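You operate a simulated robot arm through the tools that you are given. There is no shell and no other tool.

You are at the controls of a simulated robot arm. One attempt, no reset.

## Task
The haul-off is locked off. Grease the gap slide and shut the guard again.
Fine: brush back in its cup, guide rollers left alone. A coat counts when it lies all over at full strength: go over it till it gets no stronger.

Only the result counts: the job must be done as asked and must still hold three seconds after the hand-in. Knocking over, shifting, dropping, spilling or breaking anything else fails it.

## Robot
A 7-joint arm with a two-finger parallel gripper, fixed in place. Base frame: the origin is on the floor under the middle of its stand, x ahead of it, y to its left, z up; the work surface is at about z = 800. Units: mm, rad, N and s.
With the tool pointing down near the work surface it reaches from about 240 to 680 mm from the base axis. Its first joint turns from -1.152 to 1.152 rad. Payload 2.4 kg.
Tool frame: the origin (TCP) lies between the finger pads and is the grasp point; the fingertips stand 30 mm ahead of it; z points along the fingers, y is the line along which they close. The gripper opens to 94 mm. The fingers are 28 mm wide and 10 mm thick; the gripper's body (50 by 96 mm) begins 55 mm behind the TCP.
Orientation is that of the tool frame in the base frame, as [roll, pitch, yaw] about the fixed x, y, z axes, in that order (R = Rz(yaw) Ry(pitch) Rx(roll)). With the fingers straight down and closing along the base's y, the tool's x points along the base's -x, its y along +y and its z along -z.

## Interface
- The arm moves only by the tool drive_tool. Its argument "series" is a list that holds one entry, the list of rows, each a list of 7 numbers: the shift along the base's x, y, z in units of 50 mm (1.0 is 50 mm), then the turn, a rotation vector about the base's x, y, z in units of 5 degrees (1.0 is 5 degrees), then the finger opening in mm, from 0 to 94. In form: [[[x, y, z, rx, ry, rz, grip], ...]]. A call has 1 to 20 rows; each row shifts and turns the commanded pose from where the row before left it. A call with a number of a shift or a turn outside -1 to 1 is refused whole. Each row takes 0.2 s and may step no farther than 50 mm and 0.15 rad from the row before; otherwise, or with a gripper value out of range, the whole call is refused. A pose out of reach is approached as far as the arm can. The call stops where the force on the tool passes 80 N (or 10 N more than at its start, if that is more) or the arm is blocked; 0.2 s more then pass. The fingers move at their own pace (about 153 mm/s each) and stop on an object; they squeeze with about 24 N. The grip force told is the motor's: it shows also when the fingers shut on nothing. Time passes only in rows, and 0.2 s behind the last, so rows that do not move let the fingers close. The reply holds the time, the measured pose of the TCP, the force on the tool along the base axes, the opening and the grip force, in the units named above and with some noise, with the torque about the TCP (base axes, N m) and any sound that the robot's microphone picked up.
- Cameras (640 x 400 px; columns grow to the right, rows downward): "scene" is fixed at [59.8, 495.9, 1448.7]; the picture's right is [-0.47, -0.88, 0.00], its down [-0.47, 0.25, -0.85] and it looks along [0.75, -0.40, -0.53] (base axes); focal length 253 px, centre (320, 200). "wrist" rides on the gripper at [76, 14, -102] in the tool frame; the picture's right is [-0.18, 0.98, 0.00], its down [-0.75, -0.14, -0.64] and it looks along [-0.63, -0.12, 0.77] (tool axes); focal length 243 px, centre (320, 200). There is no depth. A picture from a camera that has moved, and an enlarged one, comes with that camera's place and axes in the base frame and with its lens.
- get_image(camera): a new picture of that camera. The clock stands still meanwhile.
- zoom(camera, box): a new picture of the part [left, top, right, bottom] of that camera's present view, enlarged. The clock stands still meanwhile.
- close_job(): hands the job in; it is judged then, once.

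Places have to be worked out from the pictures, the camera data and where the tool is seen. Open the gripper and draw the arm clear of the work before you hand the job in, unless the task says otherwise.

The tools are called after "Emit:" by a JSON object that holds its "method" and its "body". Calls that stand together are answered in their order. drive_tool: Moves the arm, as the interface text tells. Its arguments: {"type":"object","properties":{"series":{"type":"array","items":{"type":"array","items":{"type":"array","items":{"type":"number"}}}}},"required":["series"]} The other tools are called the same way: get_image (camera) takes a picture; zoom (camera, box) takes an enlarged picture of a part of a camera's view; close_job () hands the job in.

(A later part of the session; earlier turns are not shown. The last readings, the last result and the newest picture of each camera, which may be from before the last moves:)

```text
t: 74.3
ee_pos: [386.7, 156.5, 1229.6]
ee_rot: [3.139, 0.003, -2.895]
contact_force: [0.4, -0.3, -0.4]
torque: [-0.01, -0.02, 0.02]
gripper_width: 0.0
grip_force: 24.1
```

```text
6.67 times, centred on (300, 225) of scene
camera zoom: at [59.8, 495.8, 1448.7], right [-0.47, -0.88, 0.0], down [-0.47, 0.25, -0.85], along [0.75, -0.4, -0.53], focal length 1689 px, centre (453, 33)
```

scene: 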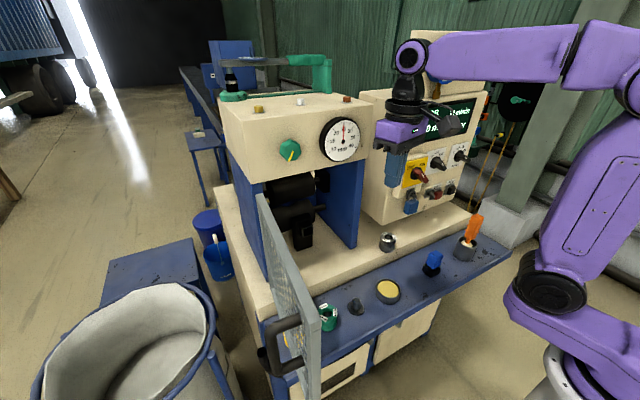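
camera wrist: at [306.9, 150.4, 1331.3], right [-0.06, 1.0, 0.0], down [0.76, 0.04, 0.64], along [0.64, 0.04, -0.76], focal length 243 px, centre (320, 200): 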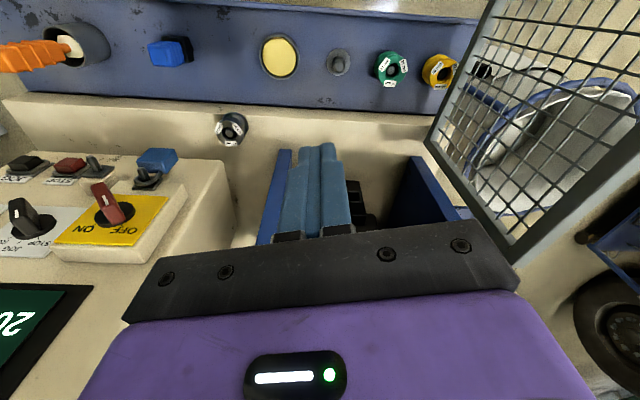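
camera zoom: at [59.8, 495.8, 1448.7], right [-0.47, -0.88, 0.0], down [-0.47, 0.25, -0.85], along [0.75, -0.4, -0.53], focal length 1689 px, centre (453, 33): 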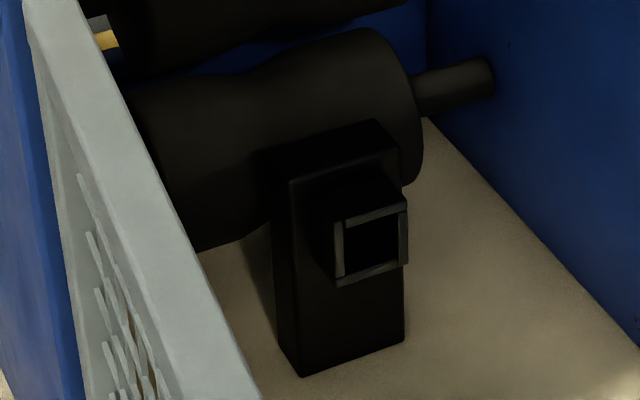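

Two dark rollers lie inside, with a black bearing block on the right wall for the upper one and a post in front. I bring the wrist camera level with the opening to see what the gap slide is.

Emit:
{"method": "drive_tool", "body": {"series": [[[0.094, -0.046, -0.343, 0.259, -0.966, 0, 0], [0.094, -0.046, -0.343, 0.259, -0.966, 0, 0], [0.094, -0.046, -0.343, 0.259, -0.966, 0, 0], [0.094, -0.046, -0.343, 0.259, -0.966, 0, 0], [0.094, -0.046, -0.343, 0.259, -0.966, 0, 0], [0.094, -0.046, -0.343, 0.259, -0.966, 0, 0], [0.094, -0.046, -0.343, 0.259, -0.966, 0, 0], [0, 0, 0, 0, 0, 0, 0]]]}}

Emit:
{"method": "get_image", "body": {"camera": "wrist"}}

Emit:
{"method": "zoom", "body": {"camera": "wrist", "box": [180, 20, 520, 240]}}

```text
t: 76.1
ee_pos: [418.9, 141.6, 1107.2]
ee_rot: [3.128, 0.616, -2.897]
contact_force: [0.1, 0.2, 0.5]
torque: [0.02, -0.01, 0.02]
gripper_width: 0.4
grip_force: 23.8
```

```text
taken
camera wrist: at [295.8, 123.0, 1148.1], right [-0.1, 0.99, 0.12], down [0.27, -0.09, 0.96], along [0.96, 0.13, -0.26], focal length 243 px, centre (320, 200)
```

wrist: 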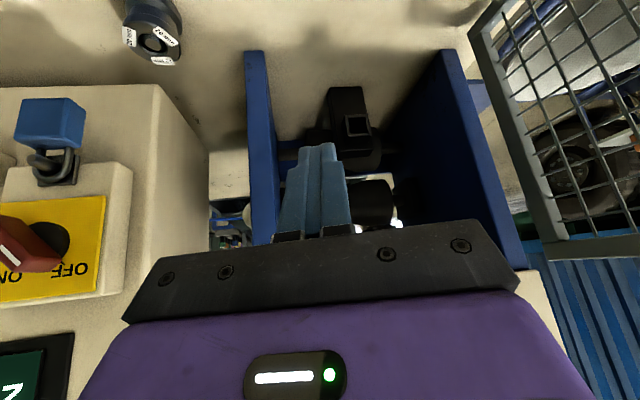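

```text
1.82 times, centred on (350, 130) of wrist
camera zoom: at [295.8, 123.0, 1148.1], right [-0.1, 0.99, 0.12], down [0.27, -0.09, 0.96], along [0.96, 0.13, -0.26], focal length 441 px, centre (266, 327)
```

zoom: 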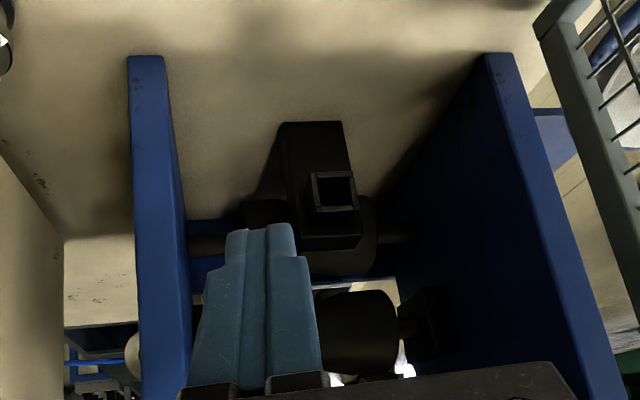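

The opening shows a centre post with a framed square on its front face, plus rollers and bearing blocks behind it. I zoom in hard on the post and the bearing blocks.

Emit:
{"method": "zoom", "body": {"camera": "wrist", "box": [300, 70, 400, 170]}}

Emit:
{"method": "zoom", "body": {"camera": "wrist", "box": [340, 150, 440, 235]}}

Emit:
{"method": "zoom", "body": {"camera": "wrist", "box": [230, 110, 310, 235]}}

Emit:
{"method": "zoom", "body": {"camera": "scene", "box": [285, 210, 325, 250]}}

```text
4.00 times, centred on (350, 120) of wrist
camera zoom: at [295.8, 123.0, 1148.1], right [-0.1, 0.99, 0.12], down [0.27, -0.09, 0.96], along [0.96, 0.13, -0.26], focal length 970 px, centre (200, 520)
```

zoom: 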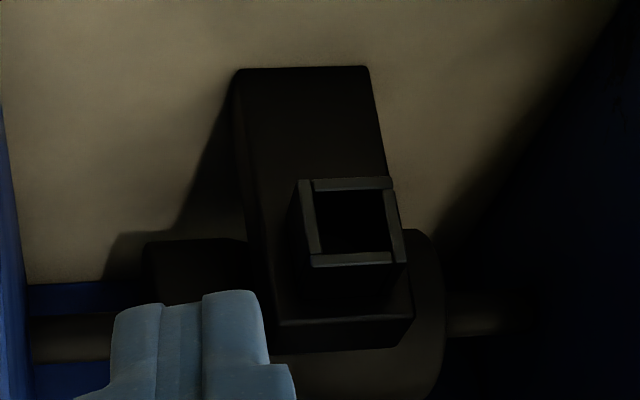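

```text
4.71 times, centred on (390, 192) of wrist
camera zoom: at [295.8, 123.0, 1148.1], right [-0.1, 0.99, 0.12], down [0.27, -0.09, 0.96], along [0.96, 0.13, -0.26], focal length 1142 px, centre (-9, 235)
```

zoom: 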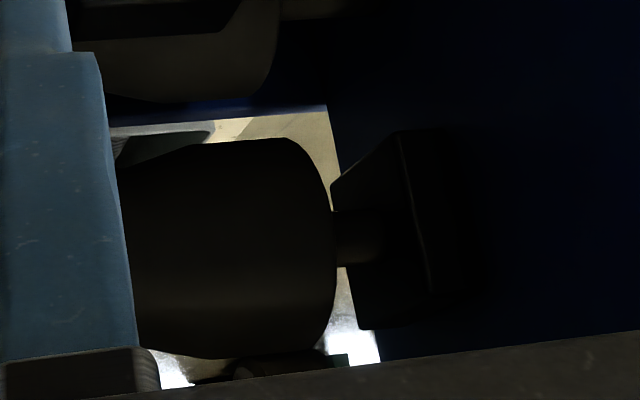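

```text
3.20 times, centred on (270, 172) of wrist
camera zoom: at [295.8, 123.0, 1148.1], right [-0.1, 0.99, 0.12], down [0.27, -0.09, 0.96], along [0.96, 0.13, -0.26], focal length 776 px, centre (480, 288)
```

zoom: 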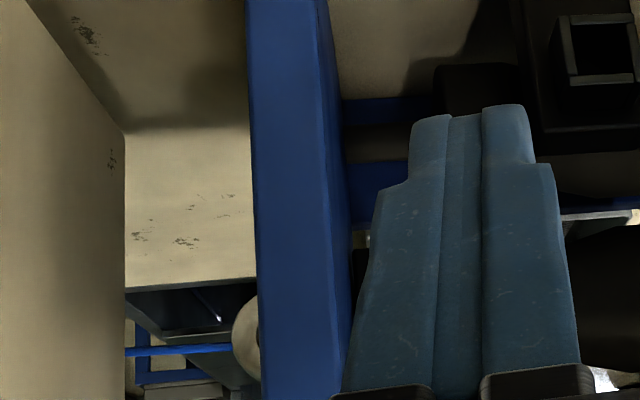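

```text
10.00 times, centred on (305, 230) of scene
camera zoom: at [59.8, 495.9, 1448.7], right [-0.47, -0.88, 0.0], down [-0.47, 0.25, -0.85], along [0.75, -0.4, -0.53], focal length 2534 px, centre (470, -100)
```

zoom: 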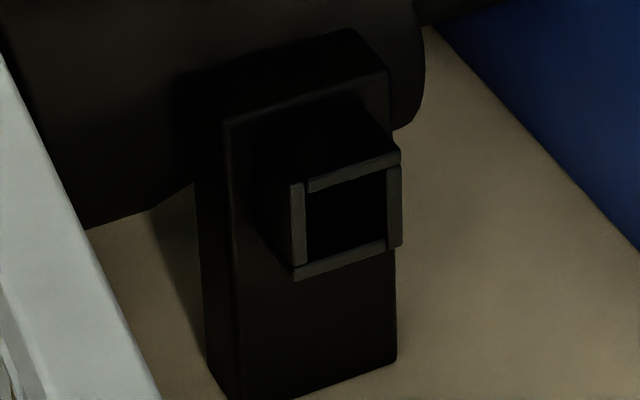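

The framed square on the centre post, at about (634,240,938) and facing the robot with a ~30 mm inner field, looks like the slide face to grease. Before committing I go and inspect the brush and pot, returning upright in plane and then moving over to −y.

Emit:
{"method": "drive_tool", "body": {"series": [[[-0.06, 0, 0.28, -0.25, 0.968, 0, 0], [-0.06, 0, 0.28, -0.25, 0.968, 0, 0], [-0.06, 0, 0.28, -0.25, 0.968, 0, 0], [-0.06, 0, 0.28, -0.25, 0.968, 0, 0], [-0.06, 0, 0.28, -0.25, 0.968, 0, 0], [-0.06, 0, 0.28, -0.25, 0.968, 0, 0], [-0.06, 0, 0.28, -0.25, 0.968, 0, 0], [0, -0.85, 0, 0, 0, -0.8, 40], [0, -0.85, 0, 0, 0, -0.8, 80], [0, -0.85, 0, 0, 0, -0.8, 94], [-0.1, -0.85, 0, 0, 0, -0.8, 94], [-0.15, -0.85, 0, 0, 0, -0.8, 94], [-0.2, -0.8, 0, 0, 0, -0.8, 94], [-0.25, -0.8, 0, 0, 0, -0.8, 94], [-0.25, -0.8, 0, 0, 0, -0.8, 94], [0, 0, 0, 0, 0, 0, 94]]]}}

Emit:
{"method": "get_image", "body": {"camera": "wrist"}}

Emit:
{"method": "get_image", "body": {"camera": "scene"}}

```text
t: 79.5
ee_pos: [347.7, -192.8, 1207.5]
ee_rot: [3.132, 0.006, 2.828]
contact_force: [0.4, -0.4, 0.0]
torque: [0.04, 0.02, 0.0]
gripper_width: 94.0
grip_force: 0.1
```

```text
taken
camera wrist: at [278.0, -157.7, 1310.9], right [0.48, 0.88, 0.01], down [0.67, -0.37, 0.64], along [0.57, -0.3, -0.76], focal length 243 px, centre (320, 200)
```

wrist: 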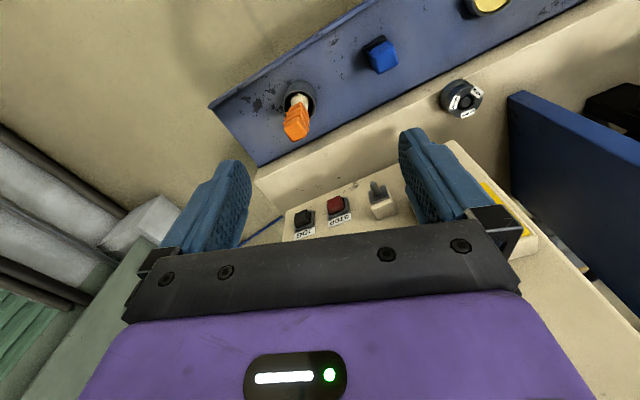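

```text
taken
```

scene: 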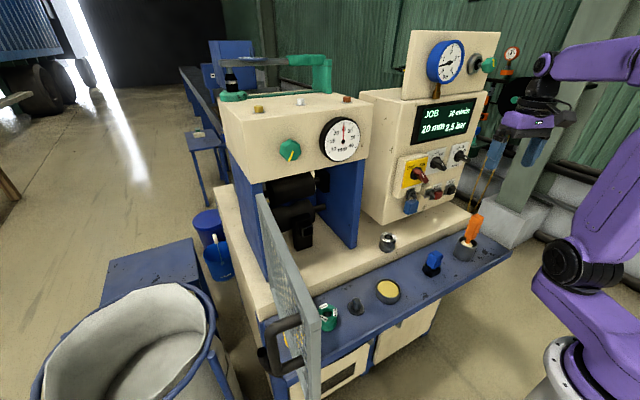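

The path was clear. Brush, cup, blue-handled part and pot are all in view; I zoom on the brush from both cameras.

Emit:
{"method": "zoom", "body": {"camera": "wrist", "box": [260, 60, 340, 150]}}

Emit:
{"method": "zoom", "body": {"camera": "wrist", "box": [350, 20, 420, 90]}}

Emit:
{"method": "zoom", "body": {"camera": "scene", "box": [445, 205, 500, 265]}}

```text
4.44 times, centred on (300, 105) of wrist
camera zoom: at [278.0, -157.7, 1310.9], right [0.48, 0.88, 0.01], down [0.67, -0.37, 0.64], along [0.57, -0.3, -0.76], focal length 1078 px, centre (409, 622)
```

zoom: 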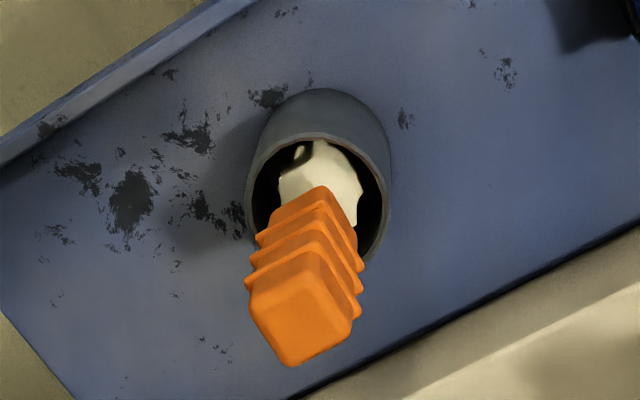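

```text
5.71 times, centred on (385, 55) of wrist
camera zoom: at [278.0, -157.7, 1310.9], right [0.48, 0.88, 0.01], down [0.67, -0.37, 0.64], along [0.57, -0.3, -0.76], focal length 1386 px, centre (-51, 1029)
```

zoom: 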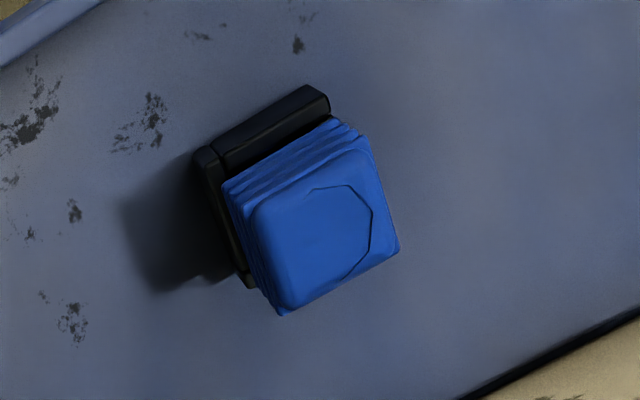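

```text
6.67 times, centred on (472, 235) of scene
camera zoom: at [59.8, 495.8, 1448.7], right [-0.47, -0.88, 0.0], down [-0.47, 0.25, -0.85], along [0.75, -0.4, -0.53], focal length 1689 px, centre (-697, -33)
```

zoom: 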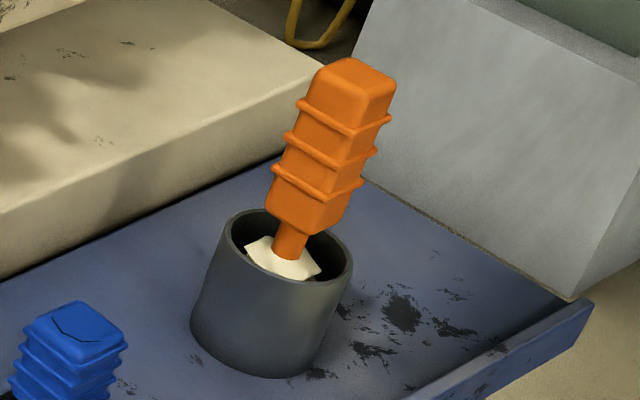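

The blue-handled part sits in a four-strip nest similar to the frame on the post, so I'm not yet certain which surface is the "gap slide". I go back and bring the camera right into the opening for a close look around.

Emit:
{"method": "drive_tool", "body": {"series": [[[0.25, 0.8, 0, 0, 0, 0.8, 94], [0.25, 0.8, 0, 0, 0, 0.8, 94], [0.2, 0.8, 0, 0, 0, 0.8, 94], [0.15, 0.85, 0, 0, 0, 0.8, 94], [0.1, 0.85, 0, 0, 0, 0.8, 94], [0, 0.85, 0, 0, 0, 0.8, 94], [0, 0.85, 0, 0, 0, 0.8, 94], [0, 0.85, 0, 0, 0, 0.8, 94], [0.39, 0.21, -0.36, 0.25, -0.968, 0, 94], [0.39, 0.21, -0.36, 0.25, -0.968, 0, 94], [0.39, 0.21, -0.36, 0.25, -0.968, 0, 94], [0.39, 0.21, -0.36, 0.25, -0.968, 0, 94], [0.39, 0.21, -0.36, 0.25, -0.968, 0, 94], [0.39, 0.21, -0.36, 0.25, -0.968, 0, 94], [0.39, 0.21, -0.36, 0.25, -0.968, 0, 94], [0.39, 0.21, -0.36, 0.25, -0.968, 0, 94]]]}}

Emit:
{"method": "get_image", "body": {"camera": "wrist"}}

Emit:
{"method": "get_image", "body": {"camera": "scene"}}

```text
t: 82.9
ee_pos: [554.7, 223.3, 1062.3]
ee_rot: [3.125, 0.705, -2.901]
contact_force: [-0.2, -0.7, 0.2]
torque: [0.01, 0.02, -0.01]
gripper_width: 93.9
grip_force: 0.1
```

```text
taken
camera wrist: at [429.5, 205.4, 1092.1], right [-0.11, 0.99, 0.13], down [0.19, -0.11, 0.98], along [0.98, 0.13, -0.18], focal length 243 px, centre (320, 200)
```

wrist: 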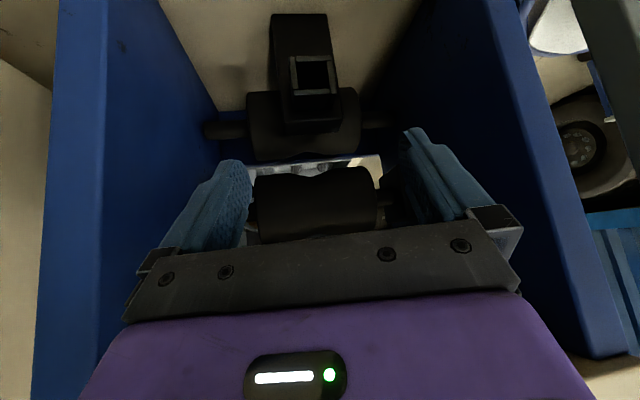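

```text
taken
```

scene: 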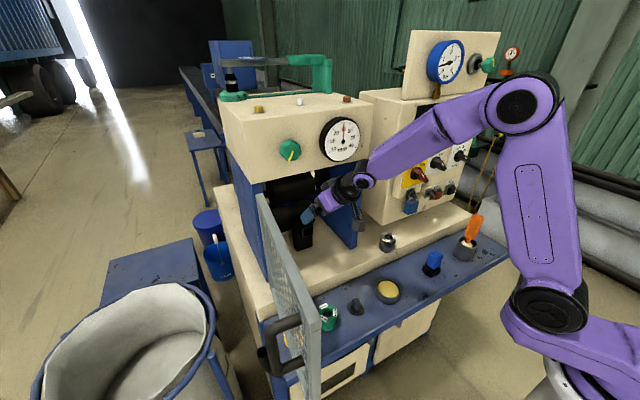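

A clear view inside. I zoom on the post's framed face, the rollers and the walls.

Emit:
{"method": "zoom", "body": {"camera": "wrist", "box": [255, 5, 375, 145]}}

Emit:
{"method": "zoom", "body": {"camera": "wrist", "box": [285, 45, 345, 105]}}

Emit:
{"method": "zoom", "body": {"camera": "wrist", "box": [360, 90, 540, 230]}}

Emit:
{"method": "zoom", "body": {"camera": "wrist", "box": [60, 60, 260, 240]}}

```text
2.86 times, centred on (315, 75) of wrist
camera zoom: at [429.5, 205.4, 1092.1], right [-0.11, 0.99, 0.13], down [0.19, -0.11, 0.98], along [0.98, 0.13, -0.18], focal length 693 px, centre (334, 557)
```

zoom: 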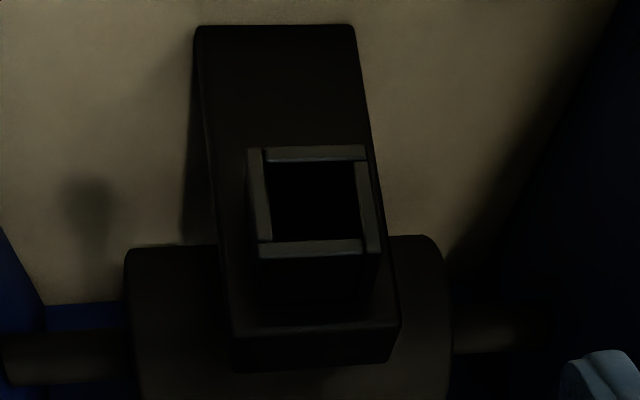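

```text
6.67 times, centred on (315, 75) of wrist
camera zoom: at [429.5, 205.4, 1092.1], right [-0.11, 0.99, 0.13], down [0.19, -0.11, 0.98], along [0.98, 0.13, -0.18], focal length 1618 px, centre (353, 1033)
```

zoom: 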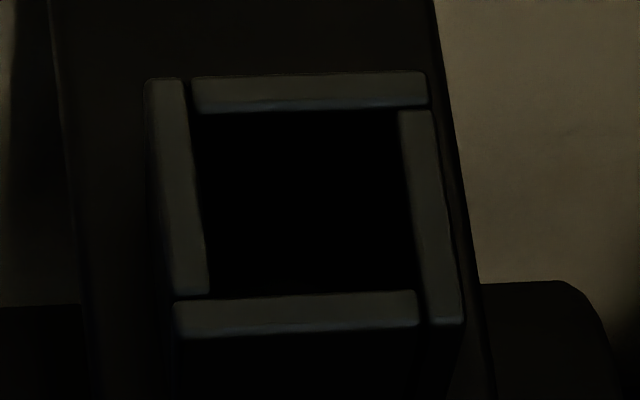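

```text
2.86 times, centred on (450, 160) of wrist
camera zoom: at [429.5, 205.4, 1092.1], right [-0.11, 0.99, 0.13], down [0.19, -0.11, 0.98], along [0.98, 0.13, -0.18], focal length 693 px, centre (-51, 314)
```

zoom: 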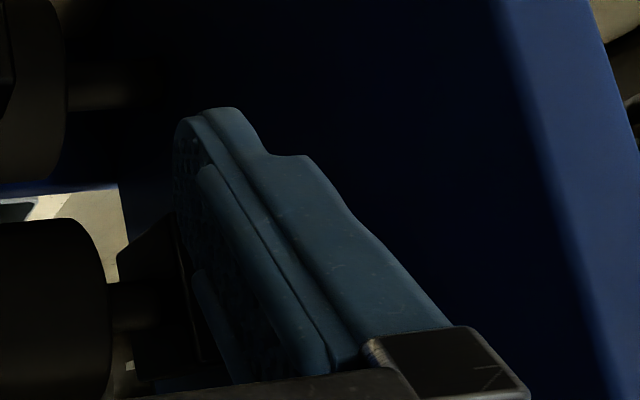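

```text
2.22 times, centred on (160, 150) of wrist
camera zoom: at [429.5, 205.4, 1092.1], right [-0.11, 0.99, 0.13], down [0.19, -0.11, 0.98], along [0.98, 0.13, -0.18], focal length 539 px, centre (676, 311)
```

zoom: 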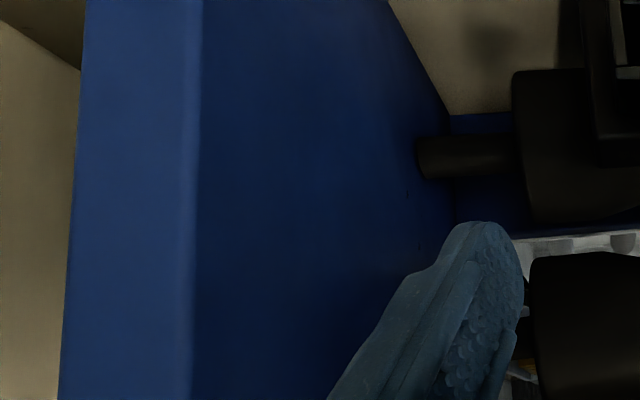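

The framed thing is really a hollow square tube (a socket), not a flat face. So the slide must be something else inside; I close the fingers to clear the sides of the view and look at the bearing blocks on both walls.

Emit:
{"method": "drive_tool", "body": {"series": [[[0, 0, 0, 0, 0, 0, 40], [0, 0, 0, 0, 0, 0, 0], [0, 0, 0, 0, 0, 0, 0]]]}}

Emit:
{"method": "get_image", "body": {"camera": "wrist"}}

Emit:
{"method": "zoom", "body": {"camera": "wrist", "box": [350, 130, 470, 235]}}

Emit:
{"method": "zoom", "body": {"camera": "wrist", "box": [170, 100, 300, 240]}}

```text
t: 83.7
ee_pos: [555.7, 224.8, 1063.8]
ee_rot: [3.126, 0.701, -2.899]
contact_force: [0.5, 0.3, -0.3]
torque: [0.02, 0.02, 0.01]
gripper_width: 0.0
grip_force: 24.0
```

```text
taken
camera wrist: at [429.5, 205.4, 1092.5], right [-0.11, 0.99, 0.13], down [0.19, -0.11, 0.98], along [0.97, 0.13, -0.18], focal length 243 px, centre (320, 200)
```

wrist: 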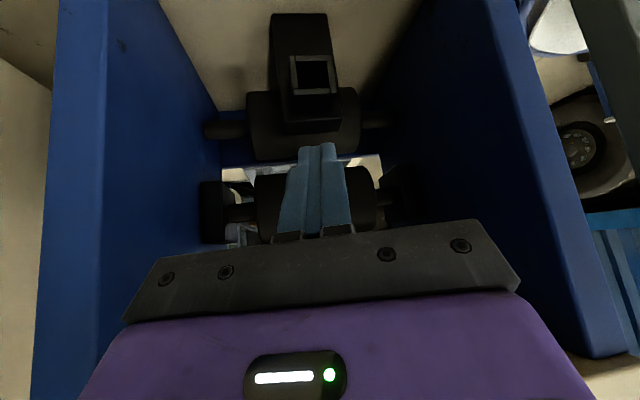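

```text
3.81 times, centred on (410, 182) of wrist
camera zoom: at [429.5, 205.4, 1092.5], right [-0.11, 0.99, 0.13], down [0.19, -0.11, 0.98], along [0.97, 0.13, -0.18], focal length 924 px, centre (-23, 267)
```

zoom: 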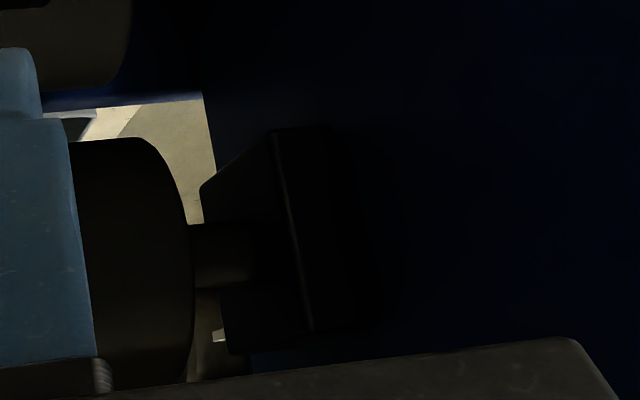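

```text
2.86 times, centred on (235, 170) of wrist
camera zoom: at [429.5, 205.4, 1092.5], right [-0.11, 0.99, 0.13], down [0.19, -0.11, 0.98], along [0.97, 0.13, -0.18], focal length 693 px, centre (563, 286)
```

zoom: 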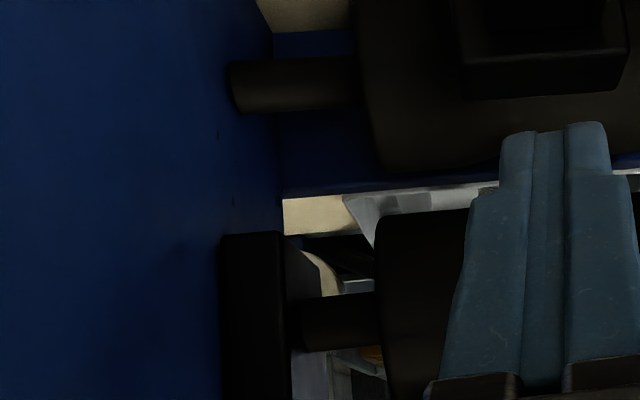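

Both bearing blocks look like plain boxes. I check the rest of the machine with the scene camera for anything that reads as a slide: the top, the front and the deck.

Emit:
{"method": "zoom", "body": {"camera": "scene", "box": [210, 40, 340, 120]}}

Emit:
{"method": "zoom", "body": {"camera": "scene", "box": [210, 90, 390, 200]}}

Emit:
{"method": "zoom", "body": {"camera": "scene", "box": [350, 190, 450, 270]}}

Emit:
{"method": "zoom", "body": {"camera": "scene", "box": [250, 170, 320, 250]}}

```text
4.92 times, centred on (275, 80) of scene
camera zoom: at [59.8, 495.9, 1448.7], right [-0.47, -0.88, 0.0], down [-0.47, 0.25, -0.85], along [0.75, -0.4, -0.53], focal length 1248 px, centre (542, 791)
```

zoom: 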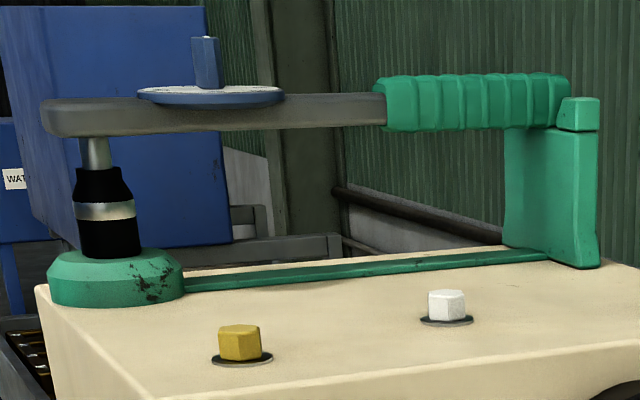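

```text
3.56 times, centred on (300, 145) of scene
camera zoom: at [59.8, 495.9, 1448.7], right [-0.47, -0.88, 0.0], down [-0.47, 0.25, -0.85], along [0.75, -0.4, -0.53], focal length 901 px, centre (391, 396)
```

zoom: 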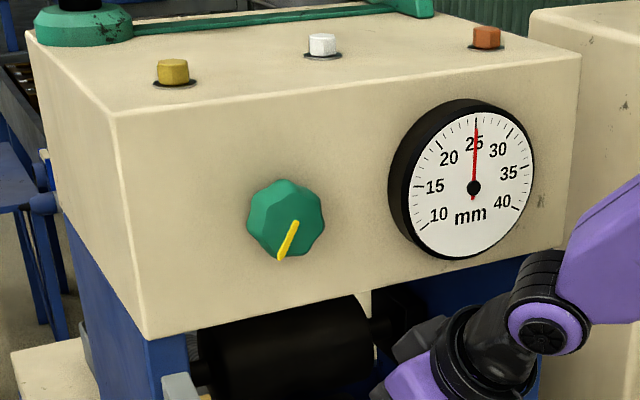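

```text
5.00 times, centred on (400, 230) of scene
camera zoom: at [59.8, 495.9, 1448.7], right [-0.47, -0.88, 0.0], down [-0.47, 0.25, -0.85], along [0.75, -0.4, -0.53], focal length 1267 px, centre (-80, 50)
```

zoom: 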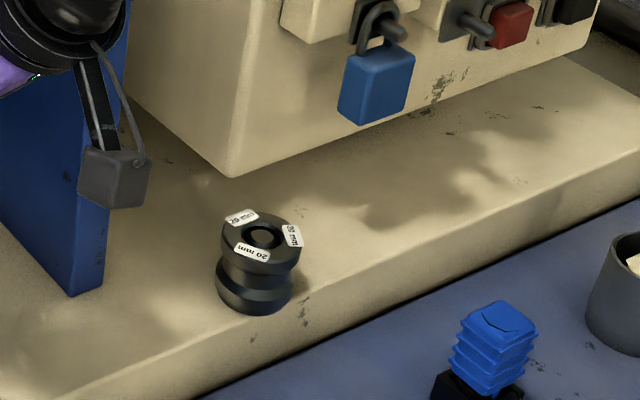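

```text
5.00 times, centred on (285, 210) of scene
camera zoom: at [59.8, 495.9, 1448.7], right [-0.47, -0.88, 0.0], down [-0.47, 0.25, -0.85], along [0.75, -0.4, -0.53], focal length 1267 px, centre (495, 150)
```

zoom: 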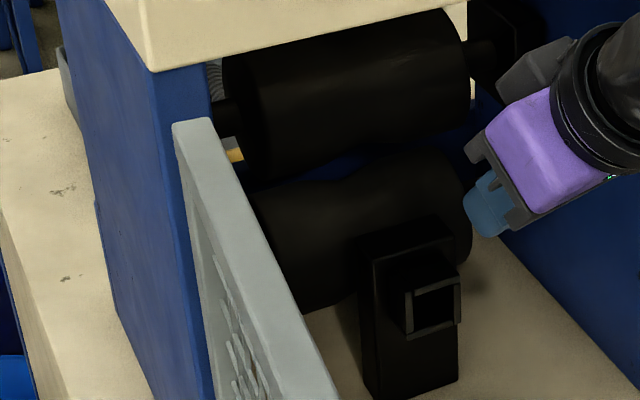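

No slide stands out yet; the region above the upper roller (z≈1090–1190) hasn't been seen. To look up in there I need the hand nearly level. To keep the wrist safe I'll switch wrist branch with the hand exactly vertical, close in and low in front of the shelf, so first I back out.

Emit:
{"method": "drive_tool", "body": {"series": [[[-0.39, -0.21, 0.36, -0.25, 0.968, 0, 0], [-0.39, -0.21, 0.36, -0.25, 0.968, 0, 0], [-0.39, -0.21, 0.36, -0.25, 0.968, 0, 0], [-0.39, -0.21, 0.36, -0.25, 0.968, 0, 0], [-0.39, -0.21, 0.36, -0.25, 0.968, 0, 0], [-0.39, -0.21, 0.36, -0.25, 0.968, 0, 0], [-0.39, -0.21, 0.36, -0.25, 0.968, 0, 0], [-0.39, -0.21, 0.36, -0.25, 0.968, 0, 0], [-0.4, -0.24, -0.82, 0, 0, 0.44, 0], [-0.4, -0.24, -0.82, 0, 0, 0.44, 0], [-0.4, -0.24, -0.82, 0, 0, 0.44, 0], [-0.4, -0.24, -0.82, 0, 0, 0.44, 0], [-0.4, -0.24, -0.82, 0, 0, 0.44, 0], [0, 0, 0, 0, 0, 0, 0]]]}}

Emit:
{"method": "get_image", "body": {"camera": "scene"}}

Emit:
{"method": "get_image", "body": {"camera": "wrist"}}

```text
t: 86.7
ee_pos: [299.9, 77.5, 1003.4]
ee_rot: [3.132, 0.003, -2.705]
contact_force: [-0.4, 0.3, -0.5]
torque: [-0.03, -0.02, 0.01]
gripper_width: 0.1
grip_force: 24.3
```

```text
taken
```

scene: 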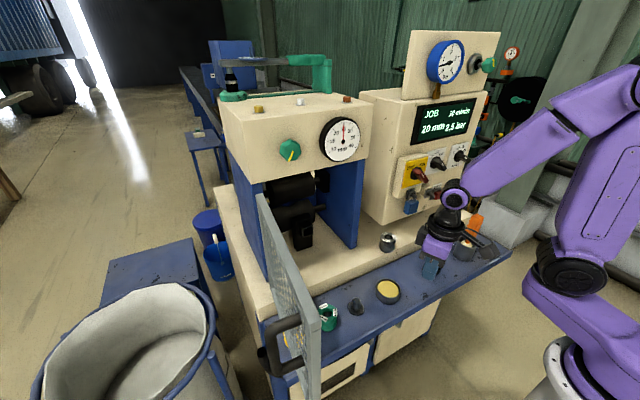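

```text
taken
camera wrist: at [223.4, 56.6, 1106.7], right [-0.25, 0.97, 0.01], down [0.74, 0.18, 0.64], along [0.62, 0.17, -0.76], focal length 243 px, centre (320, 200)
```

wrist: 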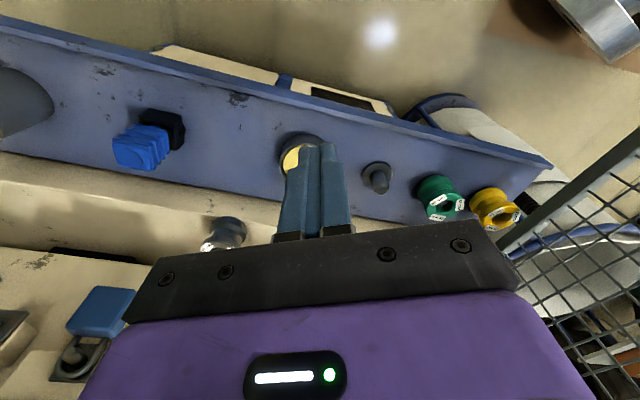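

All clear. I descend in front of the shelf edge with the hand vertical, to pass the wrist branch there.

Emit:
{"method": "drive_tool", "body": {"series": [[[-0.05, 0.025, -0.73, 0, 0, 0, 0], [-0.05, 0.025, -0.73, 0, 0, 0, 0], [-0.05, 0.025, -0.73, 0, 0, 0, 0], [-0.05, 0.025, -0.73, 0, 0, 0, 0], [-0.05, 0.025, -0.73, 0, 0, 0, 0], [0, 0, 0, 0, 0, 0, 0]]]}}

Emit:
{"method": "get_image", "body": {"camera": "scene"}}

Emit:
{"method": "zoom", "body": {"camera": "scene", "box": [400, 100, 640, 400]}}

```text
t: 88.1
ee_pos: [287.9, 86.6, 821.8]
ee_rot: [3.133, 0.004, -2.704]
contact_force: [-0.2, 0.3, 0.8]
torque: [-0.02, 0.01, -0.01]
gripper_width: 0.0
grip_force: 24.4
```

```text
taken
```

scene: 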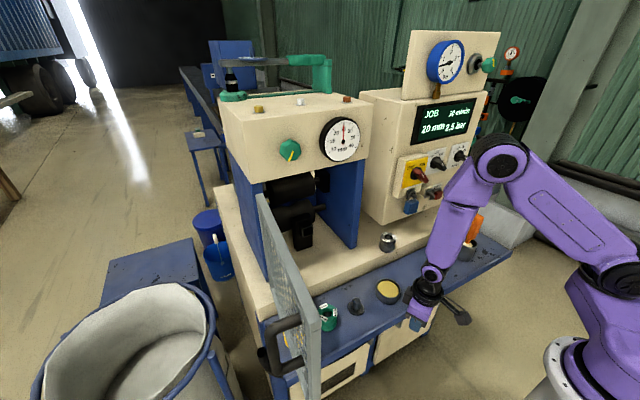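

```text
1.33 times, centred on (520, 250) of scene
camera zoom: at [59.7, 495.9, 1448.7], right [-0.47, -0.88, 0.0], down [-0.47, 0.25, -0.85], along [0.75, -0.4, -0.53], focal length 338 px, centre (53, 133)
```

zoom: 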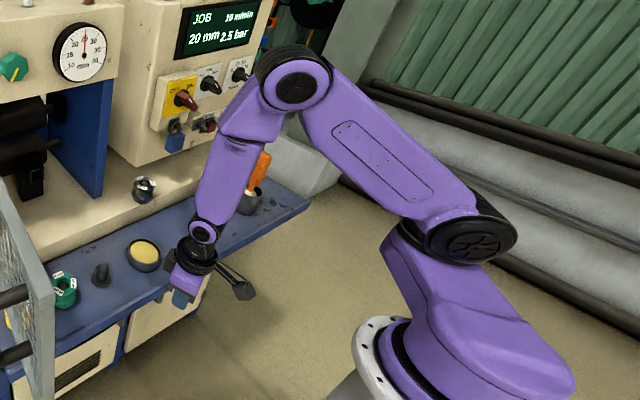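

Forearm and hand are nearly in line; by the picture about 9° still to go. I go a bit further in and down with the hand vertical so the branch really changes.

Emit:
{"method": "drive_tool", "body": {"series": [[[-0.25, -0.07, -0.3, 0, 0, 0, 0], [-0.25, -0.07, -0.3, 0, 0, 0, 0], [-0.25, -0.07, -0.25, 0, 0, 0, 0], [0, 0, 0, 0, 0, 0, 0]]]}}

Emit:
{"method": "zoom", "body": {"camera": "scene", "box": [400, 100, 640, 400]}}

```text
t: 89.1
ee_pos: [250.8, 75.1, 777.7]
ee_rot: [3.133, 0.004, -2.706]
contact_force: [-0.7, 0.0, -0.2]
torque: [0.01, 0.0, -0.01]
gripper_width: 0.1
grip_force: 24.0
out of reach, approached as far as the arm can: row 2
```

```text
1.33 times, centred on (520, 250) of scene
camera zoom: at [59.8, 495.9, 1448.7], right [-0.47, -0.88, 0.0], down [-0.47, 0.25, -0.85], along [0.75, -0.4, -0.53], focal length 338 px, centre (53, 133)
```

zoom: 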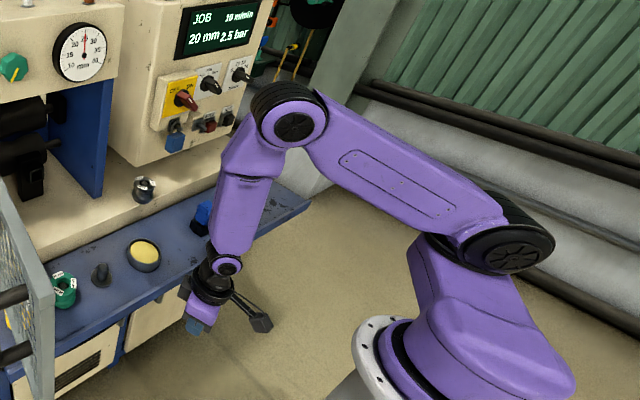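

The forearm is now almost exactly vertical over the hand, right at the crossing. I go a little lower so that it is clearly past.

Emit:
{"method": "drive_tool", "body": {"series": [[[0, 0, -0.45, 0, 0, 0, 0], [0, 0, -0.45, 0, 0, 0, 0], [0, 0, 0, 0, 0, 0, 0]]]}}

Emit:
{"method": "zoom", "body": {"camera": "scene", "box": [400, 100, 640, 400]}}

```text
t: 89.9
ee_pos: [251.0, 77.5, 732.0]
ee_rot: [3.132, 0.006, -2.706]
contact_force: [0.1, 0.2, -0.4]
torque: [-0.01, -0.01, 0.01]
gripper_width: 0.0
grip_force: 24.3
```

```text
1.33 times, centred on (520, 250) of scene
camera zoom: at [59.8, 495.9, 1448.7], right [-0.47, -0.88, 0.0], down [-0.47, 0.25, -0.85], along [0.75, -0.4, -0.53], focal length 338 px, centre (53, 133)
```

zoom: 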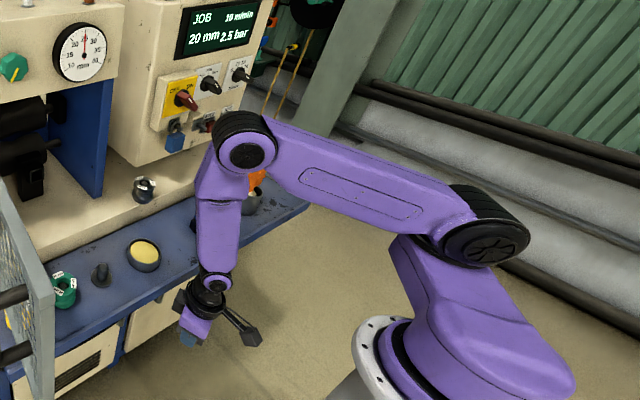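

The elbow now leans past vertical, so the branch is changed, and the reading fits the model (joint 1 near −64°, arm plane azimuth ≈42°). I yaw the hand into that plane, then tilt forward while rising, staying in front of the shelf edge until high enough.

Emit:
{"method": "drive_tool", "body": {"series": [[[0, 0, 0, 0, 0, 0.85, 0], [0, 0, 0, 0, 0, 0.85, 0], [0, 0, 0, 0, 0, 0.85, 0], [0, 0, 0, 0, 0, 0.85, 0], [0.259, 0.233, 0.596, 0.669, -0.743, 0, 0], [0.257, 0.231, 0.626, 0.669, -0.743, 0, 0], [0.253, 0.227, 0.656, 0.669, -0.743, 0, 0], [0.247, 0.222, 0.684, 0.669, -0.743, 0, 0], [0.239, 0.215, 0.714, 0.669, -0.743, 0, 0], [0, 0, 0, 0, 0, 0, 0]]]}}

Emit:
{"method": "zoom", "body": {"camera": "scene", "box": [400, 100, 640, 400]}}

```text
t: 92.1
ee_pos: [310.4, 132.5, 897.4]
ee_rot: [3.134, 0.442, -2.407]
contact_force: [-0.4, -0.4, 0.6]
torque: [0.0, -0.01, 0.02]
gripper_width: 0.0
grip_force: 23.6
```

```text
1.33 times, centred on (520, 250) of scene
camera zoom: at [59.8, 495.8, 1448.7], right [-0.47, -0.88, 0.0], down [-0.47, 0.25, -0.85], along [0.75, -0.4, -0.53], focal length 338 px, centre (53, 133)
```

zoom: 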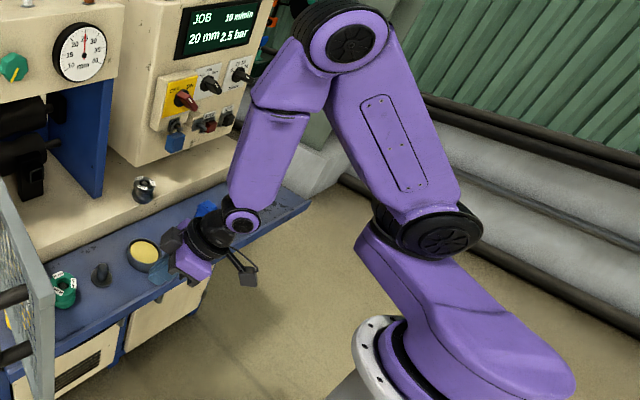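

No flags, and the hand now bends outward from the forearm as intended. I continue up and forward to look into the upper part of the opening.

Emit:
{"method": "drive_tool", "body": {"series": [[[0.344, 0.204, 0.212, 0.62, -0.78, -0.28, 0], [0.344, 0.204, 0.212, 0.62, -0.78, -0.28, 0], [0.344, 0.204, 0.212, 0.62, -0.78, -0.28, 0], [0.344, 0.204, 0.212, 0.62, -0.78, -0.28, 0], [0.344, 0.204, 0.212, 0.62, -0.78, -0.28, 0], [0.32, 0.16, 0.14, 0.53, -0.85, -0.28, 0], [0.32, 0.16, 0.14, 0.53, -0.85, -0.28, 0], [0.32, 0.16, 0.14, 0.53, -0.85, -0.28, 0], [0.32, 0.16, 0.14, 0.53, -0.85, -0.28, 0], [0.32, 0.16, 0.14, 0.53, -0.85, -0.28, 0], [0, 0, 0, 0, 0, 0, 0]]]}}

Emit:
{"method": "get_image", "body": {"camera": "wrist"}}

Emit:
{"method": "get_image", "body": {"camera": "scene"}}

```text
t: 94.5
ee_pos: [477.1, 223.6, 983.9]
ee_rot: [3.115, 1.312, -2.673]
contact_force: [0.2, -0.3, -0.4]
torque: [0.04, -0.01, 0.01]
gripper_width: 0.1
grip_force: 24.0
```

```text
taken
camera wrist: at [364.1, 179.7, 936.6], right [-0.43, 0.89, 0.18], down [-0.31, -0.33, 0.89], along [0.85, 0.32, 0.41], focal length 243 px, centre (320, 200)
```

wrist: 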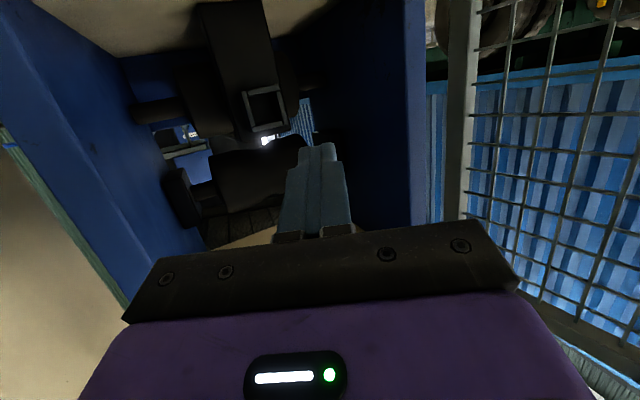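

```text
taken
```

scene: 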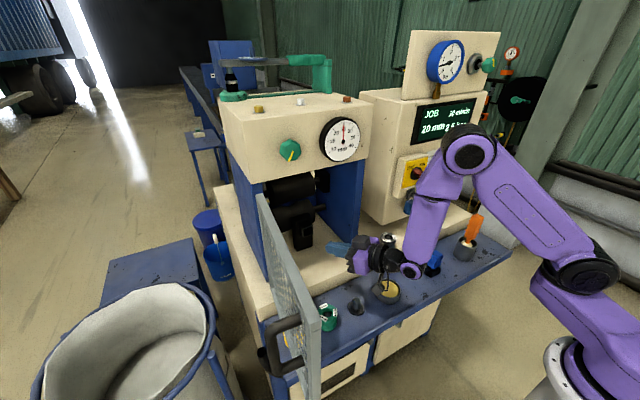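

Now the upper part shows: there's a ribbed dark element above the upper roller. I zoom in.

Emit:
{"method": "zoom", "body": {"camera": "wrist", "box": [130, 80, 330, 260]}}

Emit:
{"method": "zoom", "body": {"camera": "wrist", "box": [180, 180, 310, 255]}}

Emit:
{"method": "zoom", "body": {"camera": "wrist", "box": [190, 0, 320, 140]}}

Emit:
{"method": "zoom", "body": {"camera": "wrist", "box": [300, 20, 430, 230]}}

```text
2.22 times, centred on (230, 170) of wrist
camera zoom: at [364.1, 179.7, 936.6], right [-0.43, 0.89, 0.18], down [-0.31, -0.33, 0.89], along [0.85, 0.32, 0.41], focal length 539 px, centre (520, 267)
```

zoom: 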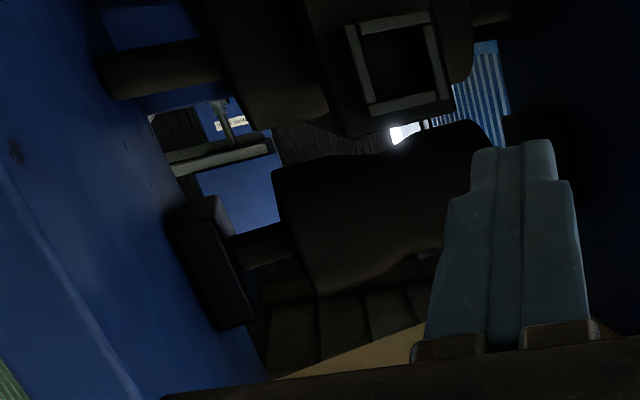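

```text
4.92 times, centred on (245, 218) of wrist
camera zoom: at [364.1, 179.7, 936.6], right [-0.43, 0.89, 0.18], down [-0.31, -0.33, 0.89], along [0.85, 0.32, 0.41], focal length 1194 px, centre (689, 114)
```

zoom: 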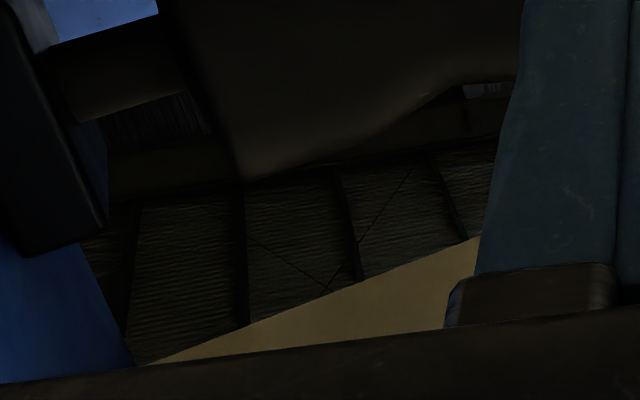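

```text
2.86 times, centred on (255, 70) of wrist
camera zoom: at [364.1, 179.7, 936.6], right [-0.43, 0.89, 0.18], down [-0.31, -0.33, 0.89], along [0.85, 0.32, 0.41], focal length 693 px, centre (506, 571)
```

zoom: 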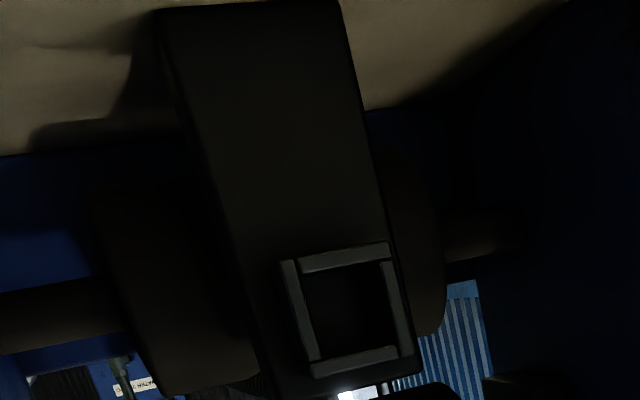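

```text
1.90 times, centred on (365, 125) of wrist
camera zoom: at [364.1, 179.7, 936.6], right [-0.43, 0.89, 0.18], down [-0.31, -0.33, 0.89], along [0.85, 0.32, 0.41], focal length 462 px, centre (234, 343)
```

zoom: 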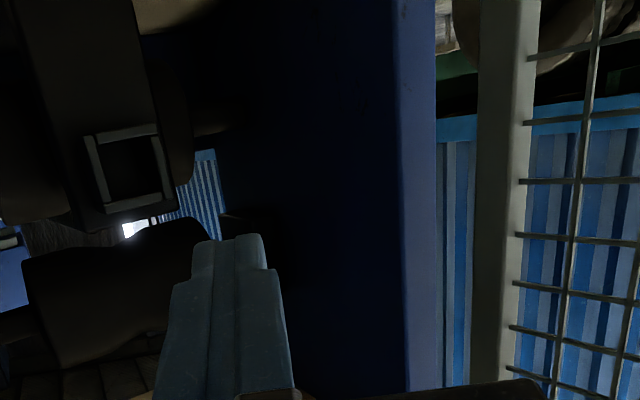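

Above the rollers there's only the box underside (and the roof seen through the open back). The frame on the post stands out ~17 mm, a nest rather than a face. I look more closely at the dark left wall, both bearing blocks and the post itself for a slide surface.

Emit:
{"method": "zoom", "body": {"camera": "wrist", "box": [320, 90, 380, 160]}}

Emit:
{"method": "zoom", "body": {"camera": "wrist", "box": [150, 150, 220, 240]}}

Emit:
{"method": "zoom", "body": {"camera": "wrist", "box": [230, 70, 300, 140]}}

Emit:
{"method": "zoom", "body": {"camera": "scene", "box": [310, 165, 350, 205]}}

```text
5.71 times, centred on (350, 125) of wrist
camera zoom: at [364.1, 179.7, 936.6], right [-0.43, 0.89, 0.18], down [-0.31, -0.33, 0.89], along [0.85, 0.32, 0.41], focal length 1386 px, centre (149, 629)
```

zoom: 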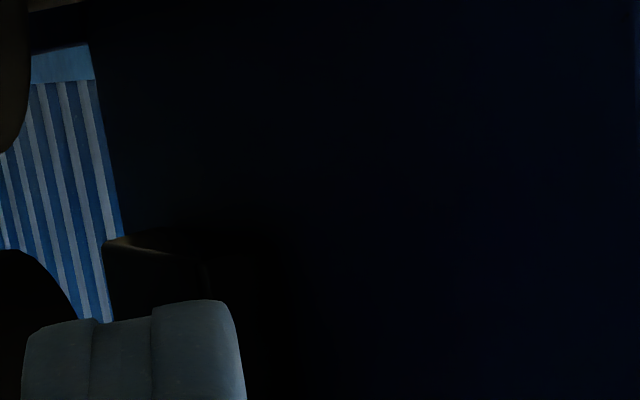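

```text
4.44 times, centred on (185, 195) of wrist
camera zoom: at [364.1, 179.7, 936.6], right [-0.43, 0.89, 0.18], down [-0.31, -0.33, 0.89], along [0.85, 0.32, 0.41], focal length 1078 px, centre (920, 222)
```

zoom: 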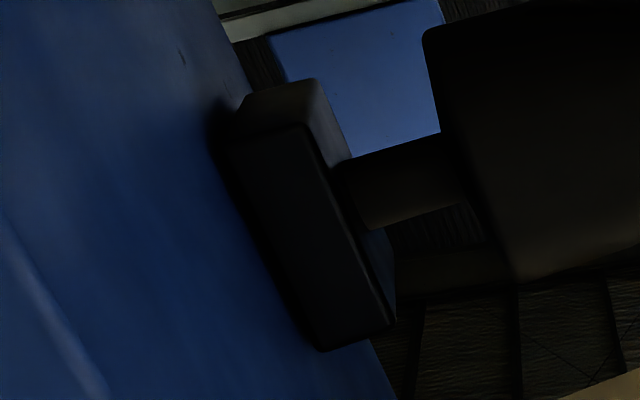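

```text
5.71 times, centred on (265, 105) of wrist
camera zoom: at [364.1, 179.7, 936.6], right [-0.43, 0.89, 0.18], down [-0.31, -0.33, 0.89], along [0.85, 0.32, 0.41], focal length 1386 px, centre (634, 743)
```

zoom: 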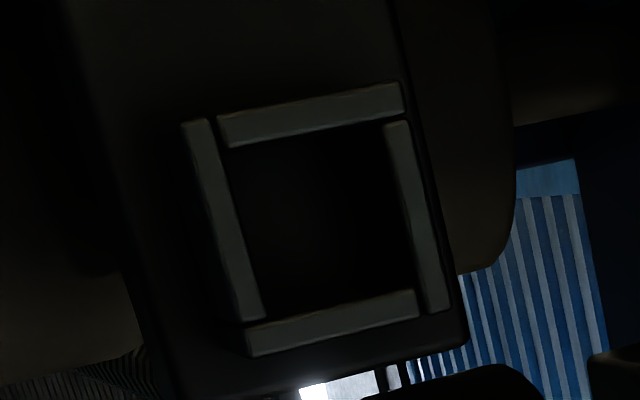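

```text
10.00 times, centred on (330, 185) of scene
camera zoom: at [59.8, 495.9, 1448.7], right [-0.47, -0.88, 0.0], down [-0.47, 0.25, -0.85], along [0.75, -0.4, -0.53], focal length 2534 px, centre (220, 350)
```

zoom: 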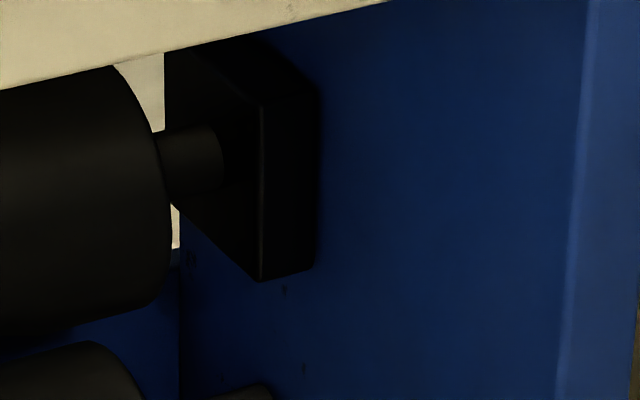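

The bearing blocks are plain boxes. To judge the frame on the post I compare it with the black base under the blue handle, zooming on that from the scene camera.

Emit:
{"method": "zoom", "body": {"camera": "scene", "box": [415, 242, 455, 282]}}

Emit:
{"method": "zoom", "body": {"camera": "scene", "box": [370, 272, 410, 312]}}

Emit:
{"method": "zoom", "body": {"camera": "scene", "box": [335, 290, 375, 330]}}

```text
10.00 times, centred on (435, 262) of scene
camera zoom: at [59.8, 495.9, 1448.7], right [-0.47, -0.88, 0.0], down [-0.47, 0.25, -0.85], along [0.75, -0.4, -0.53], focal length 2534 px, centre (-830, -420)
```

zoom: 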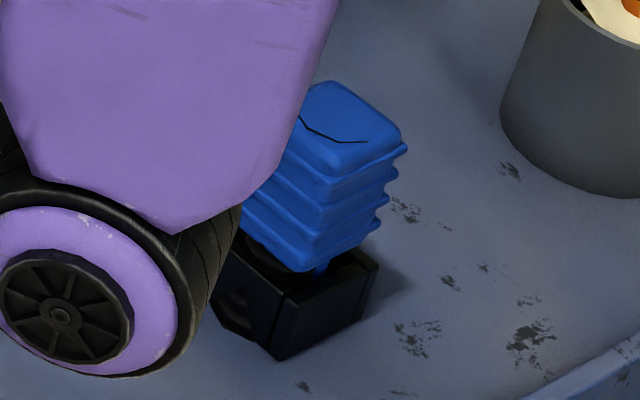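

```text
10.00 times, centred on (390, 292) of scene
camera zoom: at [59.8, 495.9, 1448.7], right [-0.47, -0.88, 0.0], down [-0.47, 0.25, -0.85], along [0.75, -0.4, -0.53], focal length 2534 px, centre (-380, -720)
```

zoom: 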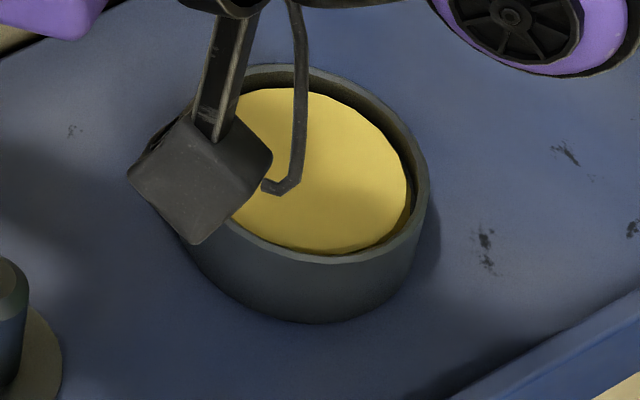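

```text
10.00 times, centred on (355, 310) of scene
camera zoom: at [59.8, 495.9, 1448.7], right [-0.47, -0.88, 0.0], down [-0.47, 0.25, -0.85], along [0.75, -0.4, -0.53], focal length 2534 px, centre (-30, -900)
```

zoom: 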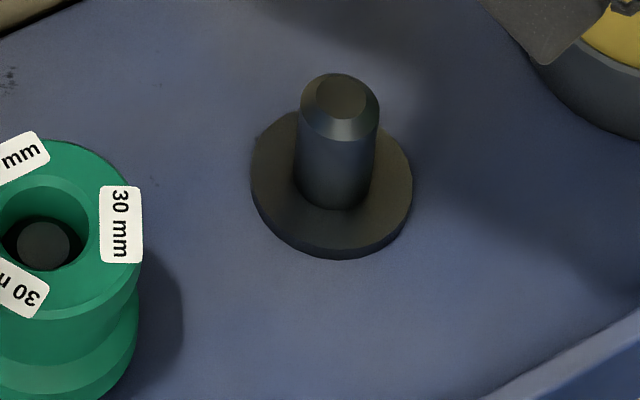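

I zoom as far as possible into the frame, to see whether its inside is a flat face just below the rim or a deep hole.

Emit:
{"method": "zoom", "body": {"camera": "scene", "box": [299, 225, 315, 238]}}

Emit:
{"method": "zoom", "body": {"camera": "wrist", "box": [248, 88, 284, 132]}}

```text
16.00 times, centred on (307, 232) of scene
camera zoom: at [59.8, 495.9, 1448.7], right [-0.47, -0.88, 0.0], down [-0.47, 0.25, -0.85], along [0.75, -0.4, -0.53], focal length 4054 px, centre (528, -304)
```

zoom: 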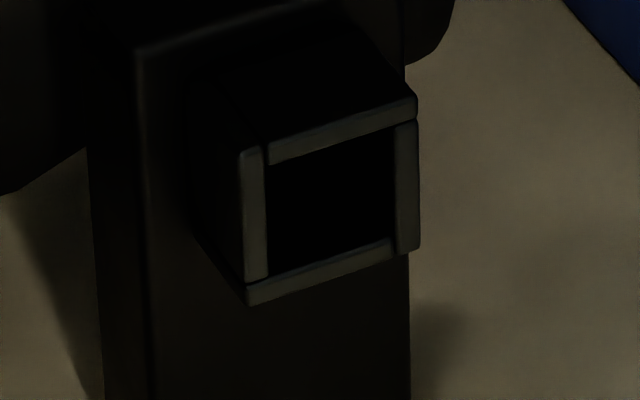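

```text
9.09 times, centred on (266, 110) of wrist
camera zoom: at [364.1, 179.7, 936.6], right [-0.43, 0.89, 0.18], down [-0.31, -0.33, 0.89], along [0.85, 0.32, 0.41], focal length 2206 px, centre (811, 1018)
```

zoom: 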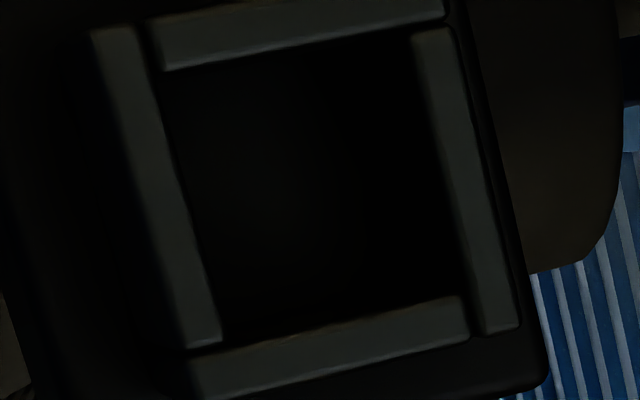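

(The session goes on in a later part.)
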